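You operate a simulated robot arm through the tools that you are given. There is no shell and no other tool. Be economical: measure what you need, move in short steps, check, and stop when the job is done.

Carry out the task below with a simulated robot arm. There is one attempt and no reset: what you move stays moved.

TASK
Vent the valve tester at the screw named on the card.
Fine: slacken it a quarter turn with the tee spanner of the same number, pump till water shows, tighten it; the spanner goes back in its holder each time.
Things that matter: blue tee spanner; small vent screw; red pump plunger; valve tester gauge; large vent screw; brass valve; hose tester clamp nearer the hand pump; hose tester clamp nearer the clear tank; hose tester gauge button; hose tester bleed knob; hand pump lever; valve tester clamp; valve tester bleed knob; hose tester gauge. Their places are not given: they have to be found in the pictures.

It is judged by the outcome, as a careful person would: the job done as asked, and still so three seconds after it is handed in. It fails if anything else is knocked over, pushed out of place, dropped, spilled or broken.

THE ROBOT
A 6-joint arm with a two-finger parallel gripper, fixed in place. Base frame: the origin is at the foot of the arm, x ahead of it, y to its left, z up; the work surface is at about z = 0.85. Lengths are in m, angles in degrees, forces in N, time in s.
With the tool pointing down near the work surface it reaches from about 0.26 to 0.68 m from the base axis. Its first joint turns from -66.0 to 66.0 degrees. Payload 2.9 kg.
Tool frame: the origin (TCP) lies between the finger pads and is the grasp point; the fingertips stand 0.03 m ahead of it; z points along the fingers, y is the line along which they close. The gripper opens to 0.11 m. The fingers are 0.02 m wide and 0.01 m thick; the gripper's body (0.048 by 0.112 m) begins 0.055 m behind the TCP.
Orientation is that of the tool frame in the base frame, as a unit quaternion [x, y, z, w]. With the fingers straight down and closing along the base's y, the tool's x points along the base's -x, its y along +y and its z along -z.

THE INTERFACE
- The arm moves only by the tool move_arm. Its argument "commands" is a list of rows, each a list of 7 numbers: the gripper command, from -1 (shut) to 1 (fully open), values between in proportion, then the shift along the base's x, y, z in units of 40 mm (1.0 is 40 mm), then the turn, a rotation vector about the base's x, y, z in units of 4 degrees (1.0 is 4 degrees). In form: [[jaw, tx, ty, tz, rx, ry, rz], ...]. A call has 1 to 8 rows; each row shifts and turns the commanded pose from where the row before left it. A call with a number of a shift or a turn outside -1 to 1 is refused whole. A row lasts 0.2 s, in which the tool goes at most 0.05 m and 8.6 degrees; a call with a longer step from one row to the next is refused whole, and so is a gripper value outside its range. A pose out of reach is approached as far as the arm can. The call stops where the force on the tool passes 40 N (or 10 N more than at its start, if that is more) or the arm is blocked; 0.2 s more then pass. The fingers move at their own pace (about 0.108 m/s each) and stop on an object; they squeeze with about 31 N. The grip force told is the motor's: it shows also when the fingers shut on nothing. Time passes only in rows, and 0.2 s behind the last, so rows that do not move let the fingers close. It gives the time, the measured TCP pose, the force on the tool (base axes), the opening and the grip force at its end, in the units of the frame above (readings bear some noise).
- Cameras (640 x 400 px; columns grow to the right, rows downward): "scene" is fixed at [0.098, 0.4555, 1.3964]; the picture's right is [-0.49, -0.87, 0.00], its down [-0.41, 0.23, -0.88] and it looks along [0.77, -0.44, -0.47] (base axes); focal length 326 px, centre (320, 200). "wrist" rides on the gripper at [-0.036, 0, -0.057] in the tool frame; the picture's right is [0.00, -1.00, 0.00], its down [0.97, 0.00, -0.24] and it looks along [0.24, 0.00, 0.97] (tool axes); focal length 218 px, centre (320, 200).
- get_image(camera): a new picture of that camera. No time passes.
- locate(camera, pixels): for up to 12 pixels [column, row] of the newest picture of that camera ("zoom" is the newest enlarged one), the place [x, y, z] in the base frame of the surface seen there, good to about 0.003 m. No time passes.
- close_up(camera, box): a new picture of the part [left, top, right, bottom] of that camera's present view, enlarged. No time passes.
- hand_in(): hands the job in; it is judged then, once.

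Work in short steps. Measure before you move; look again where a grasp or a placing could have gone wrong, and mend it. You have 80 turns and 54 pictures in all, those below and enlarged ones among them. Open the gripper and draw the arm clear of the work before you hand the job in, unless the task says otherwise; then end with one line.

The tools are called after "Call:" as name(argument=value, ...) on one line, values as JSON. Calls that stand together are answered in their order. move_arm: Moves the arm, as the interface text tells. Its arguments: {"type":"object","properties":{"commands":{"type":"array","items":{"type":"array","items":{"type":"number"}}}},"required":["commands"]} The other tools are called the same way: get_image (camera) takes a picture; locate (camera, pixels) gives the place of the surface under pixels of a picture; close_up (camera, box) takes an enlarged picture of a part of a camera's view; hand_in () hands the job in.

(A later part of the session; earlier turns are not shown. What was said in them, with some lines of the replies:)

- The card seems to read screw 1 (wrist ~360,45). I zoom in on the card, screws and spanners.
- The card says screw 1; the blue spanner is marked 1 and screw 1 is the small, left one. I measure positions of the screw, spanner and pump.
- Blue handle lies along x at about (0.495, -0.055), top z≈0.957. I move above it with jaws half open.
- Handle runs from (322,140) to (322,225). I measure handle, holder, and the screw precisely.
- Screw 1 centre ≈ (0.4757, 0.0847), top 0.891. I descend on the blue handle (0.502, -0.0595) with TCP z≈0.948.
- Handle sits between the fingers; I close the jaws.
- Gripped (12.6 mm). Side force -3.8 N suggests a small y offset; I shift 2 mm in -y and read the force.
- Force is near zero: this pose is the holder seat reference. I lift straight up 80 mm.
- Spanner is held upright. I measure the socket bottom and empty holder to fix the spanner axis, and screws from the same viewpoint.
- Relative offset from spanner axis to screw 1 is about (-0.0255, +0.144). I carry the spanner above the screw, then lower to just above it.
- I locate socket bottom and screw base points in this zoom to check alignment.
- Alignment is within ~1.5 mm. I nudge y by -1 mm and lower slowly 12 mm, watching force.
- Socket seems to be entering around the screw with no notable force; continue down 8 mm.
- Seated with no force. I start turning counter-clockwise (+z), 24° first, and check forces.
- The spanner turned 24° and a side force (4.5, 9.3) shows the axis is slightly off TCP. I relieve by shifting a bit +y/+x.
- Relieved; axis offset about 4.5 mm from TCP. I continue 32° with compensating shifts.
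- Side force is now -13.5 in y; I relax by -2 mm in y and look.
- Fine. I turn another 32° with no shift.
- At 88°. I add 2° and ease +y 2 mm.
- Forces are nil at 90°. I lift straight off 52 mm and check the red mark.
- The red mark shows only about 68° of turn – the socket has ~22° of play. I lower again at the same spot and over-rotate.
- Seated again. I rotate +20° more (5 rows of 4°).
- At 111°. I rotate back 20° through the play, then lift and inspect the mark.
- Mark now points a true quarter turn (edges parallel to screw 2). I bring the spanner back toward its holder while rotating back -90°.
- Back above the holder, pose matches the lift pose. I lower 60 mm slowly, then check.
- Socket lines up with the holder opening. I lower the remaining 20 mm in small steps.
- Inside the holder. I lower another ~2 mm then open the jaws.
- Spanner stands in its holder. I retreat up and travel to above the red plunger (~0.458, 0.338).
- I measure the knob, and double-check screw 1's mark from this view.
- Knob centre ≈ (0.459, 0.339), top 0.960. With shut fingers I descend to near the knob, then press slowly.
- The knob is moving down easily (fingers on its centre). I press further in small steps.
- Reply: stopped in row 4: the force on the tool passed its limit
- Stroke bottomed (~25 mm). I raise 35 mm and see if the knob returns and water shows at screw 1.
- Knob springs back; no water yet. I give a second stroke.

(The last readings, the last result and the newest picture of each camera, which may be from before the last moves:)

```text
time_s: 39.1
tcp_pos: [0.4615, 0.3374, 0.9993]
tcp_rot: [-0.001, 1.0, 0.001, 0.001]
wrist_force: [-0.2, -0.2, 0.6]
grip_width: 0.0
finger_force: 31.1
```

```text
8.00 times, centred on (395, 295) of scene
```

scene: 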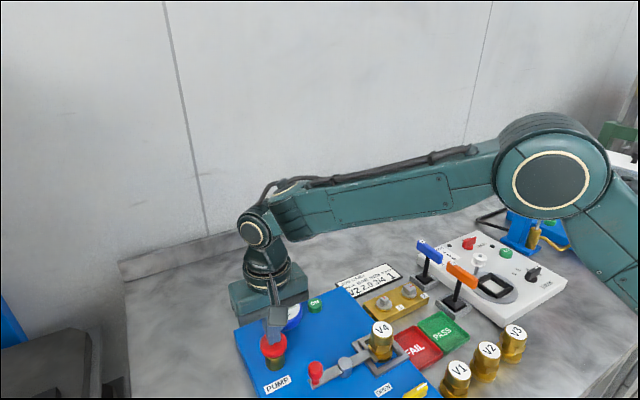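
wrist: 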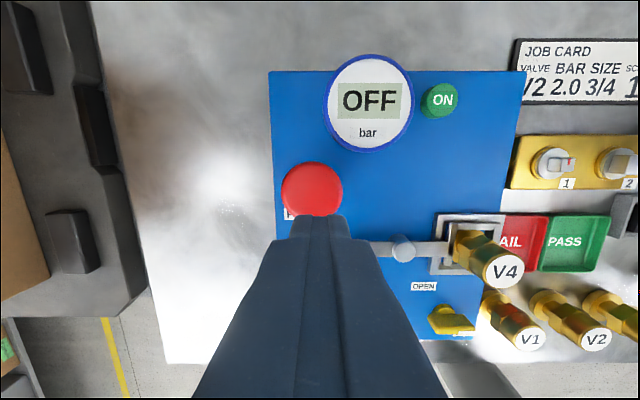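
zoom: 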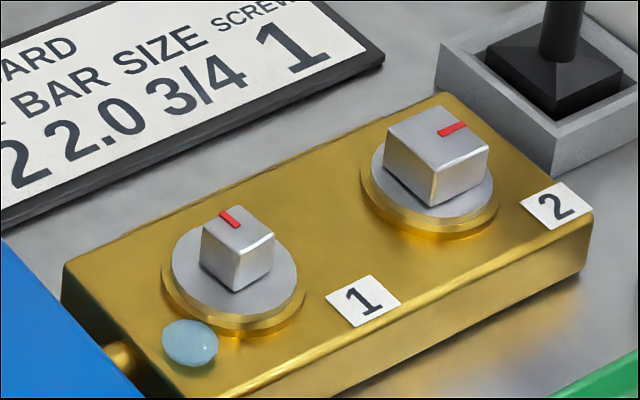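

Water drop shows at screw 1 (190,343 in zoom). I stop pumping and return to above the blue spanner.

Call:
move_arm(commands=[[-1, 0, 0, 0.75, 0, 0, 0], [-1, 0, 0, 0.75, 0, 0, 0], [0.1, 0.103, -0.989, 0, 0, 0, 0], [0.1, 0.103, -0.989, 0, 0, 0, 0], [0.1, 0.103, -0.989, 0, 0, 0, 0], [0.1, 0.103, -0.989, 0, 0, 0, 0], [0.1, 0.103, -0.989, 0, 0, 0, 0], [0.1, 0.103, -0.989, 0, 0, 0, 0]])

Call:
move_arm(commands=[[0.1, 0.103, -0.989, 0, 0, 0, 0], [0.1, 0.103, -0.989, 0, 0, 0, 0], [0.1, 0.103, -0.989, 0, 0, 0, 0], [0.1, 0.103, -0.989, 0, 0, 0, 0], [0.1, 0, 0, 0, 0, 0, 0]])

Call:
get_image(camera="wrist")

```text
time_s: 40.9
tcp_pos: [0.4846, 0.0979, 1.0569]
tcp_rot: [-0.001, 1.0, 0.002, 0.002]
wrist_force: [0.0, 0.3, 0.4]
grip_width: 0.0606
finger_force: 0.0
```

```text
time_s: 42.1
tcp_pos: [0.5005, -0.058, 1.0608]
tcp_rot: [0.0, 1.0, 0.002, 0.003]
wrist_force: [-0.4, -0.9, 0.5]
grip_width: 0.0607
finger_force: 0.0
```

```text
16 pictures are left
```

wrist: 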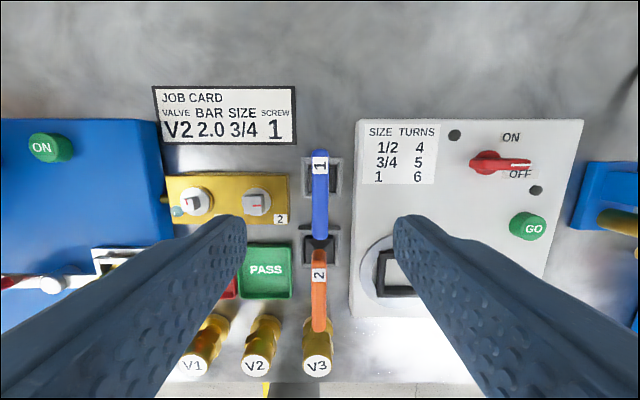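

Handle is centred (col 320). I descend 110 mm and grip.

Call:
move_arm(commands=[[0.1, 0.03, 0, -0.8, 0, 0, 0], [0.1, 0, 0, -0.8, 0, 0, 0], [0.1, 0, 0, -0.8, 0, 0, 0], [0.1, 0, 0, -0.37, 0, 0, 0], [0.1, 0, 0, 0, 0, 0, 0], [-1, 0, 0, 0, 0, 0, 0], [-1, 0, 0, 0, 0, 0, 0], [-1, 0, 0, 0, 0, 0, 0]])

```text
time_s: 43.9
tcp_pos: [0.5023, -0.0588, 0.9482]
tcp_rot: [-0.001, 1.0, 0.002, 0.002]
wrist_force: [0.2, -0.2, 0.9]
grip_width: 0.0127
finger_force: 31.0
```

Gripped with no side load. I lift 80 mm and carry to above screw 1, turning +90° on the way.

Call:
move_arm(commands=[[-1, 0, 0, 0.4, 0, 0, 0], [-1, 0, 0, 0.4, 0, 0, 0], [-1, 0, 0, 0.6, 0, 0, 0], [-1, 0, 0, 0.6, 0, 0, 0], [-1, 0, 0, 0, 0, 0, 0]])

Call:
move_arm(commands=[[-1, -0.03, 0.166, 0, 0, 0, 1], [-1, -0.03, 0.166, 0, 0, 0, 1], [-1, -0.03, 0.166, 0, 0, 0, 1], [-1, -0.03, 0.166, 0, 0, 0, 1], [-1, -0.03, 0.166, 0, 0, 0, 1], [-1, -0.03, 0.166, 0, 0, 0, 1], [-1, -0.03, 0.166, 0, 0, 0, 1], [-1, -0.03, 0.166, 0, 0, 0, 1]])

Call:
move_arm(commands=[[-1, -0.03, 0.166, 0, 0, 0, 1], [-1, -0.03, 0.166, 0, 0, 0, 1], [-1, -0.03, 0.166, 0, 0, 0, 1], [-1, -0.03, 0.166, 0, 0, 0, 1], [-1, -0.03, 0.166, 0, 0, 0, 1], [-1, -0.03, 0.166, 0, 0, 0, 1], [-1, -0.03, 0.166, 0, 0, 0, 1], [-1, -0.03, 0.166, 0, 0, 0, 1]])

Call:
move_arm(commands=[[-1, -0.03, 0.166, 0, 0, 0, 1], [-1, -0.03, 0.166, 0, 0, 0, 1], [-1, -0.03, 0.166, 0, 0, 0, 1], [-1, -0.03, 0.166, 0, 0, 0, 1], [-1, -0.03, 0.166, 0, 0, 0, 1], [-1, -0.03, 0.166, 0, 0, 0, 1], [-1, 0, 0, -0.4, 0, 0, 0.5], [-1, 0, 0, -0.4, 0, 0, 0]])

Call:
close_up(camera="scene", box=[365, 270, 405, 310])

```text
time_s: 45.1
tcp_pos: [0.5016, -0.0583, 1.0299]
tcp_rot: [-0.001, 1.0, 0.001, 0.002]
wrist_force: [-0.6, -0.1, -3.0]
grip_width: 0.0128
finger_force: 30.8
```

```text
time_s: 46.9
tcp_pos: [0.4936, -0.0052, 1.0283]
tcp_rot: [-0.277, 0.961, 0.002, 0.001]
wrist_force: [-0.6, 0.5, -3.6]
grip_width: 0.013
finger_force: 31.1
```

```text
time_s: 48.7
tcp_pos: [0.4849, 0.0482, 1.0261]
tcp_rot: [-0.531, 0.847, 0.003, 0.0]
wrist_force: [-0.3, 0.4, -2.2]
grip_width: 0.0127
finger_force: 31.2
```

```text
time_s: 50.5
tcp_pos: [0.477, 0.0874, 0.9938]
tcp_rot: [0.708, -0.707, -0.002, 0.0]
wrist_force: [-0.4, 0.9, -2.4]
grip_width: 0.0129
finger_force: 31.6
```

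```text
10.00 times, centred on (385, 290) of scene
```

zoom: 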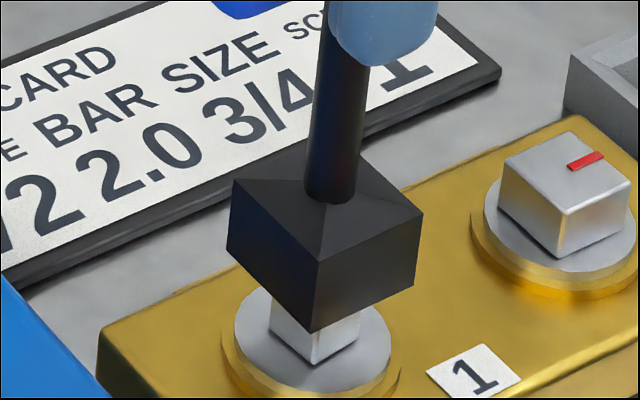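

Alignment matches the earlier good approach. I lower 20 mm gently.

Call:
move_arm(commands=[[-1, 0, 0, -0.1, 0, 0, 0], [-1, 0, 0, -0.1, 0, 0, 0], [-1, 0, 0, -0.1, 0, 0, 0], [-1, 0, 0, -0.1, 0, 0, 0], [-1, 0, 0, -0.1, 0, 0, 0], [-1, 0, 0, 0, 0, 0, 0]])

```text
time_s: 51.9
tcp_pos: [0.4766, 0.0872, 0.9749]
tcp_rot: [0.708, -0.707, -0.003, 0.0]
wrist_force: [-0.3, -0.9, -2.5]
grip_width: 0.0128
finger_force: 30.8
```

Seated freely. I turn clockwise in 32° chunks, checking side force.

Call:
move_arm(commands=[[-1, 0, 0, 0, 0, 0, -1], [-1, 0, 0, 0, 0, 0, -1], [-1, 0, 0, 0, 0, 0, -1], [-1, 0, 0, 0, 0, 0, -1], [-1, 0, 0, 0, 0, 0, -1], [-1, 0, 0, 0, 0, 0, -1], [-1, 0, 0, 0, 0, 0, -1], [-1, 0, 0, 0, 0, 0, -1]])

```text
time_s: 53.7
tcp_pos: [0.4769, 0.0879, 0.9753]
tcp_rot: [-0.484, 0.875, 0.001, 0.0]
wrist_force: [2.4, -0.5, -7.3]
grip_width: 0.0125
finger_force: 31.1
```

Call:
move_arm(commands=[[-1, 0, 0, 0, 0, 0, -1], [-1, 0, 0, 0, 0, 0, -1], [-1, 0, 0, 0, 0, 0, -1], [-1, 0, 0, 0, 0, 0, -1], [-1, 0, 0, 0, 0, 0, -1], [-1, 0, 0, 0, 0, 0, -1], [-1, 0, 0, 0, 0, 0, -1], [-1, 0, 0, 0, 0, 0, -1]])

```text
time_s: 55.5
tcp_pos: [0.4783, 0.0882, 0.976]
tcp_rot: [-0.224, 0.975, 0.002, 0.001]
wrist_force: [10.2, -7.4, 0.8]
grip_width: 0.0128
finger_force: 30.7
```

Small side load (10, -7); I ease +2 mm x, -1.5 mm y and continue 28°.

Call:
move_arm(commands=[[-1, 0.05, -0.035, 0, 0, 0, 0], [-1, 0, 0, 0, 0, 0, -1], [-1, 0, 0, 0, 0, 0, -1], [-1, 0, 0, 0, 0, 0, -1], [-1, 0, 0, 0, 0, 0, -1], [-1, 0, 0, 0, 0, 0, -1], [-1, 0, 0, 0, 0, 0, -1], [-1, 0, 0, 0, 0, 0, -0.5]])

```text
time_s: 57.3
tcp_pos: [0.4766, 0.0855, 0.975]
tcp_rot: [0.0, 1.0, 0.0, 0.001]
wrist_force: [-0.7, -7.3, -1.0]
grip_width: 0.0128
finger_force: 31.3
```

Now at 0°. I ease -1.5 mm y and continue 22° more to take up the play.

Call:
move_arm(commands=[[-1, 0, -0.035, 0, 0, 0, 0], [-1, 0, 0, 0, 0, 0, -1], [-1, 0, 0, 0, 0, 0, -1], [-1, 0, 0, 0, 0, 0, -1], [-1, 0, 0, 0, 0, 0, -1], [-1, 0, 0, 0, 0, 0, -1], [-1, 0, 0, 0, 0, 0, -0.5], [-1, 0, 0, 0, 0, 0, 0]])

Call:
close_up(camera="scene", box=[365, 260, 405, 310])

```text
time_s: 59.1
tcp_pos: [0.4777, 0.0855, 0.975]
tcp_rot: [0.191, 0.982, 0.002, 0.002]
wrist_force: [-3.0, -9.0, -0.4]
grip_width: 0.0136
finger_force: 31.3
```

```text
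8.00 times, centred on (385, 285) of scene
```

zoom: 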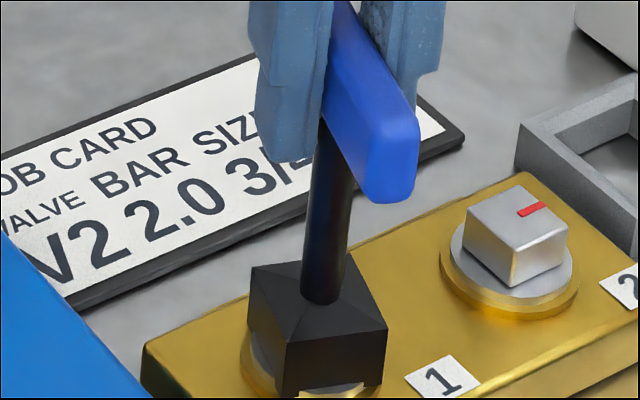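

Grip width rising suggests the screw is tight. I add 3°, then rotate back 25° through the play, and lift off.

Call:
move_arm(commands=[[-1, 0, 0, 0, 0, 0, -0.75], [-1, 0, 0, 0, 0, 0, 0]])

Call:
move_arm(commands=[[-1, 0, 0, 0, 0, 0, 1], [-1, 0, 0, 0, 0, 0, 1], [-1, 0, 0, 0, 0, 0, 1], [-1, 0, 0, 0, 0, 0, 1], [-1, 0, 0, 0, 0, 0, 1], [-1, 0, 0, 0, 0, 0, 0.75], [-1, 0, 0, 0, 0, 0, 0]])

```text
time_s: 59.7
tcp_pos: [0.4794, 0.0844, 0.9751]
tcp_rot: [0.217, 0.976, 0.001, 0.003]
wrist_force: [-3.9, -8.8, 0.8]
grip_width: 0.0147
finger_force: 30.5
```

```text
time_s: 61.3
tcp_pos: [0.4788, 0.0853, 0.9755]
tcp_rot: [0.016, 1.0, 0.001, 0.001]
wrist_force: [0.0, -0.1, -2.2]
grip_width: 0.0129
finger_force: 31.5
```

Free again. I correct the last 2° and lift off to inspect.

Call:
move_arm(commands=[[-1, 0, 0, 0.3, 0, 0, 0.5], [-1, 0, 0, 0.4, 0, 0, 0], [-1, 0, 0, 0.6, 0, 0, 0], [-1, 0, 0, 0, 0, 0, 0]])

Call:
close_up(camera="scene", box=[375, 275, 420, 315])

```text
time_s: 62.3
tcp_pos: [0.4776, 0.0855, 1.0264]
tcp_rot: [0.0, 1.0, 0.001, 0.002]
wrist_force: [-0.1, -0.9, -2.2]
grip_width: 0.0127
finger_force: 31.2
```

```text
10.00 times, centred on (398, 295) of scene
```

zoom: 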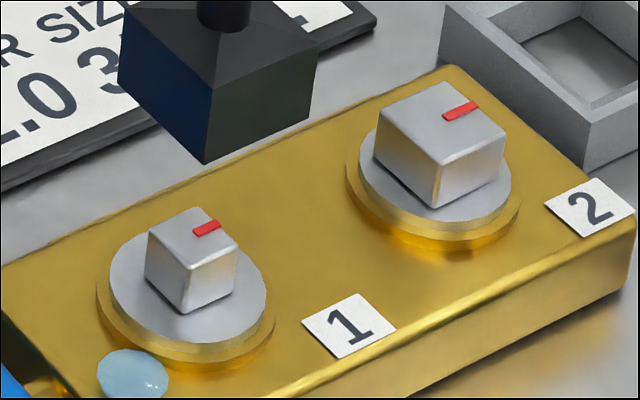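

Screw 1 is back parallel to screw 2's mark: tight. I carry the spanner back over the holder and lower 60 mm.

Call:
move_arm(commands=[[-1, 0.1525, -0.896, 0, 0, 0, 0], [-1, 0.1525, -0.896, 0, 0, 0, 0], [-1, 0.1525, -0.896, 0, 0, 0, 0], [-1, 0.1525, -0.896, 0, 0, 0, 0], [-1, 0, 0, 0, 0, 0, 0]])

Call:
move_arm(commands=[[-1, 0, 0, -0.5, 0, 0, 0], [-1, 0, 0, -0.5, 0, 0, 0], [-1, 0, 0, -0.3, 0, 0, 0], [-1, 0, 0, -0.2, 0, 0, 0], [-1, 0, 0, 0, 0, 0, 0]])

Call:
close_up(camera="scene", box=[390, 230, 460, 310])

```text
time_s: 63.5
tcp_pos: [0.5008, -0.0575, 1.0272]
tcp_rot: [-0.001, 1.0, 0.002, 0.003]
wrist_force: [-0.1, -1.3, -3.0]
grip_width: 0.0128
finger_force: 30.3
```

```text
time_s: 64.7
tcp_pos: [0.5018, -0.0573, 0.9669]
tcp_rot: [-0.001, 1.0, 0.002, 0.002]
wrist_force: [0.7, 0.6, -2.9]
grip_width: 0.013
finger_force: 31.1
```

```text
5.00 times, centred on (425, 270) of scene
```

zoom: 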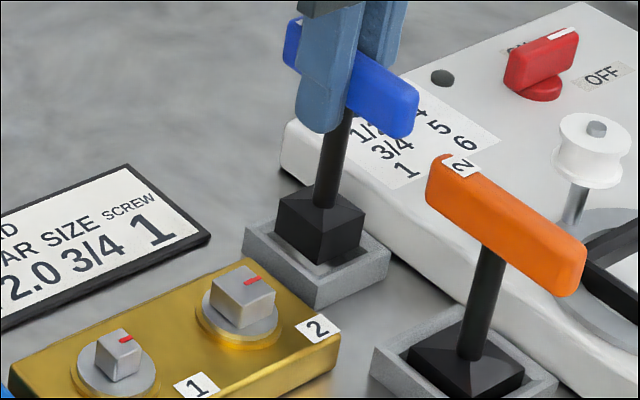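

Alignment looks as before. I lower the remaining 20 mm gently.

Call:
move_arm(commands=[[-1, 0, 0, -0.1, 0, 0, 0], [-1, 0, 0, -0.1, 0, 0, 0], [-1, 0, 0, -0.1, 0, 0, 0], [-1, 0, 0, -0.1, 0, 0, 0], [-1, 0, 0, -0.08, 0, 0, 0], [-1, 0, 0, 0, 0, 0, 0]])

Call:
close_up(camera="scene", box=[390, 230, 460, 310])

```text
time_s: 66.1
tcp_pos: [0.5024, -0.0593, 0.9484]
tcp_rot: [0.0, 1.0, 0.002, 0.002]
wrist_force: [-4.4, 0.5, 10.8]
grip_width: 0.0128
finger_force: 31.0
```

```text
5.00 times, centred on (425, 270) of scene
```

zoom: 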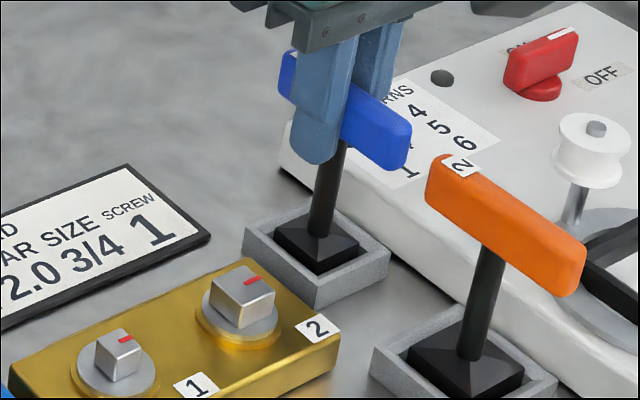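

Seated on the floor of the holder (10 N up-force). I release, and rise clear.

Call:
move_arm(commands=[[-1, 0, 0, 0.02, 0, 0, 0], [0.1, 0, 0, 0, 0, 0, 0], [0.1, 0, 0, 0, 0, 0, 0], [0.1, 0, 0, 0.5, 0, 0, 0], [0.1, 0, 0, 0.9, 0, 0, 0], [0.1, 0, 0, 0.9, 0, 0, 0], [0.1, -0.5, 0, 0.9, 0, 0, 0], [0.1, -0.5, 0, 0.9, 0, 0, 0]])

Call:
move_arm(commands=[[0.1, -0.6, 0, 0.9, 0, 0, 0], [0.1, -0.6, 0, 0.9, 0, 0, 0], [0.1, 0, 0, 0, 0, 0, 0]])

Call:
get_image(camera="scene")

Call:
close_up(camera="scene", box=[350, 225, 470, 325])

```text
time_s: 67.9
tcp_pos: [0.4637, -0.0582, 1.1123]
tcp_rot: [0.0, 1.0, 0.002, 0.001]
wrist_force: [-0.7, -0.8, -0.9]
grip_width: 0.0606
finger_force: 0.1
```

```text
time_s: 68.7
tcp_pos: [0.4156, -0.0583, 1.1833]
tcp_rot: [-0.001, 1.0, 0.002, 0.002]
wrist_force: [0.7, 0.7, 0.1]
grip_width: 0.0604
finger_force: 0.0
```

```text
10 pictures are left
```

scene: 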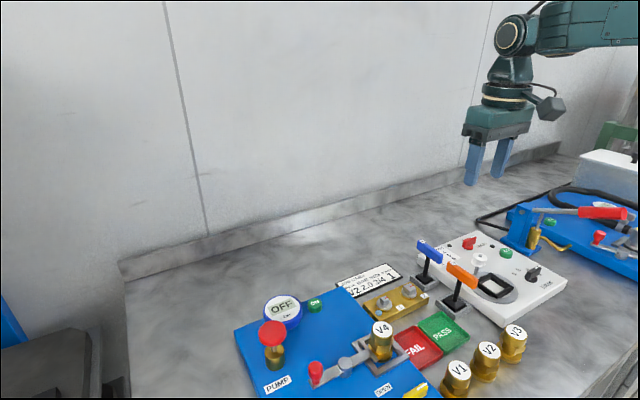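

```text
4.00 times, centred on (410, 275) of scene
```

zoom: 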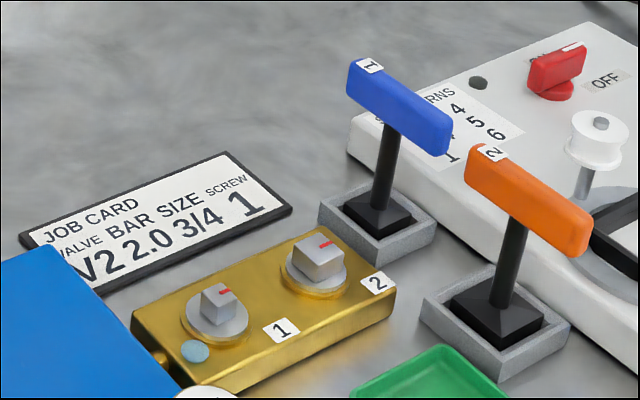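

Everything looks in place. One last check of screw 1's angle from the wrist camera.

Call:
get_image(camera="wrist")

Call:
close_up(camera="wrist", box=[190, 210, 310, 285])

```text
8 pictures are left
```

wrist: 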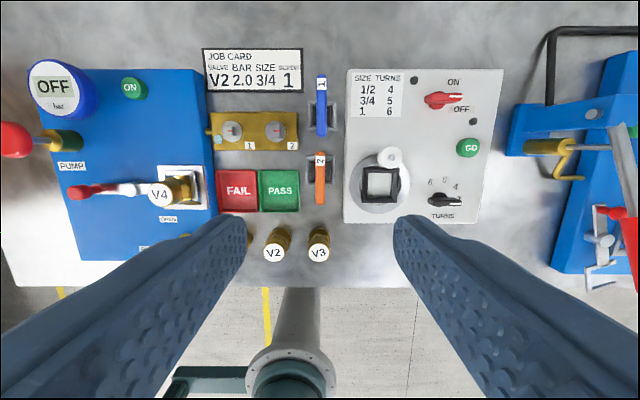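

```text
5.33 times, centred on (250, 248) of wrist
```

zoom: 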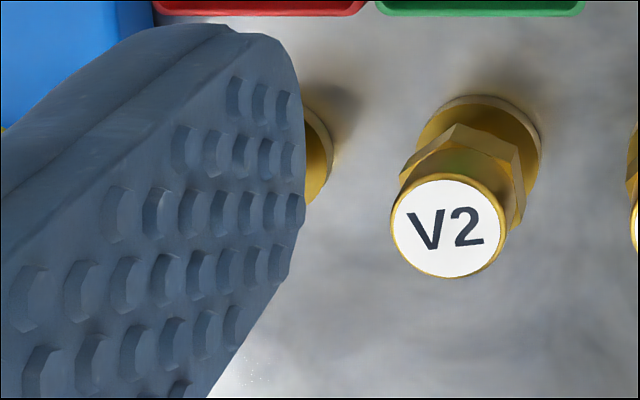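

Call:
close_up(camera="wrist", box=[205, 108, 301, 156])

```text
6.67 times, centred on (253, 132) of wrist
```

zoom: 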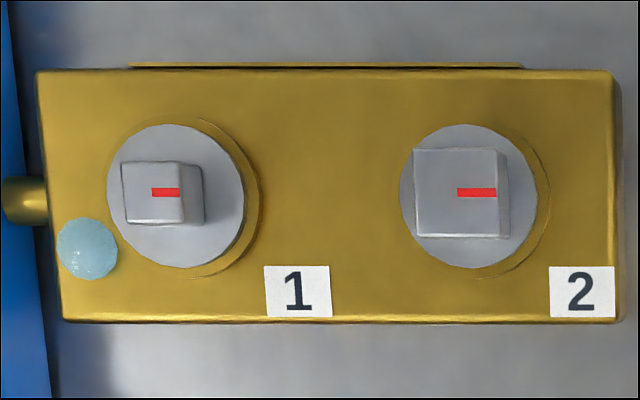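

Screw 1 is square and tight, water has shown, the spanner is in its holder and the arm is clear. I hand in.

Call:
hand_in()

```text
The job is handed in.
```

I vented the valve tester at screw 1, as the card says. I slackened the screw a quarter turn with the blue spanner (number 1), gave two pump strokes until water showed, tightened it back to its mark, and put the spanner back in its holder both times.
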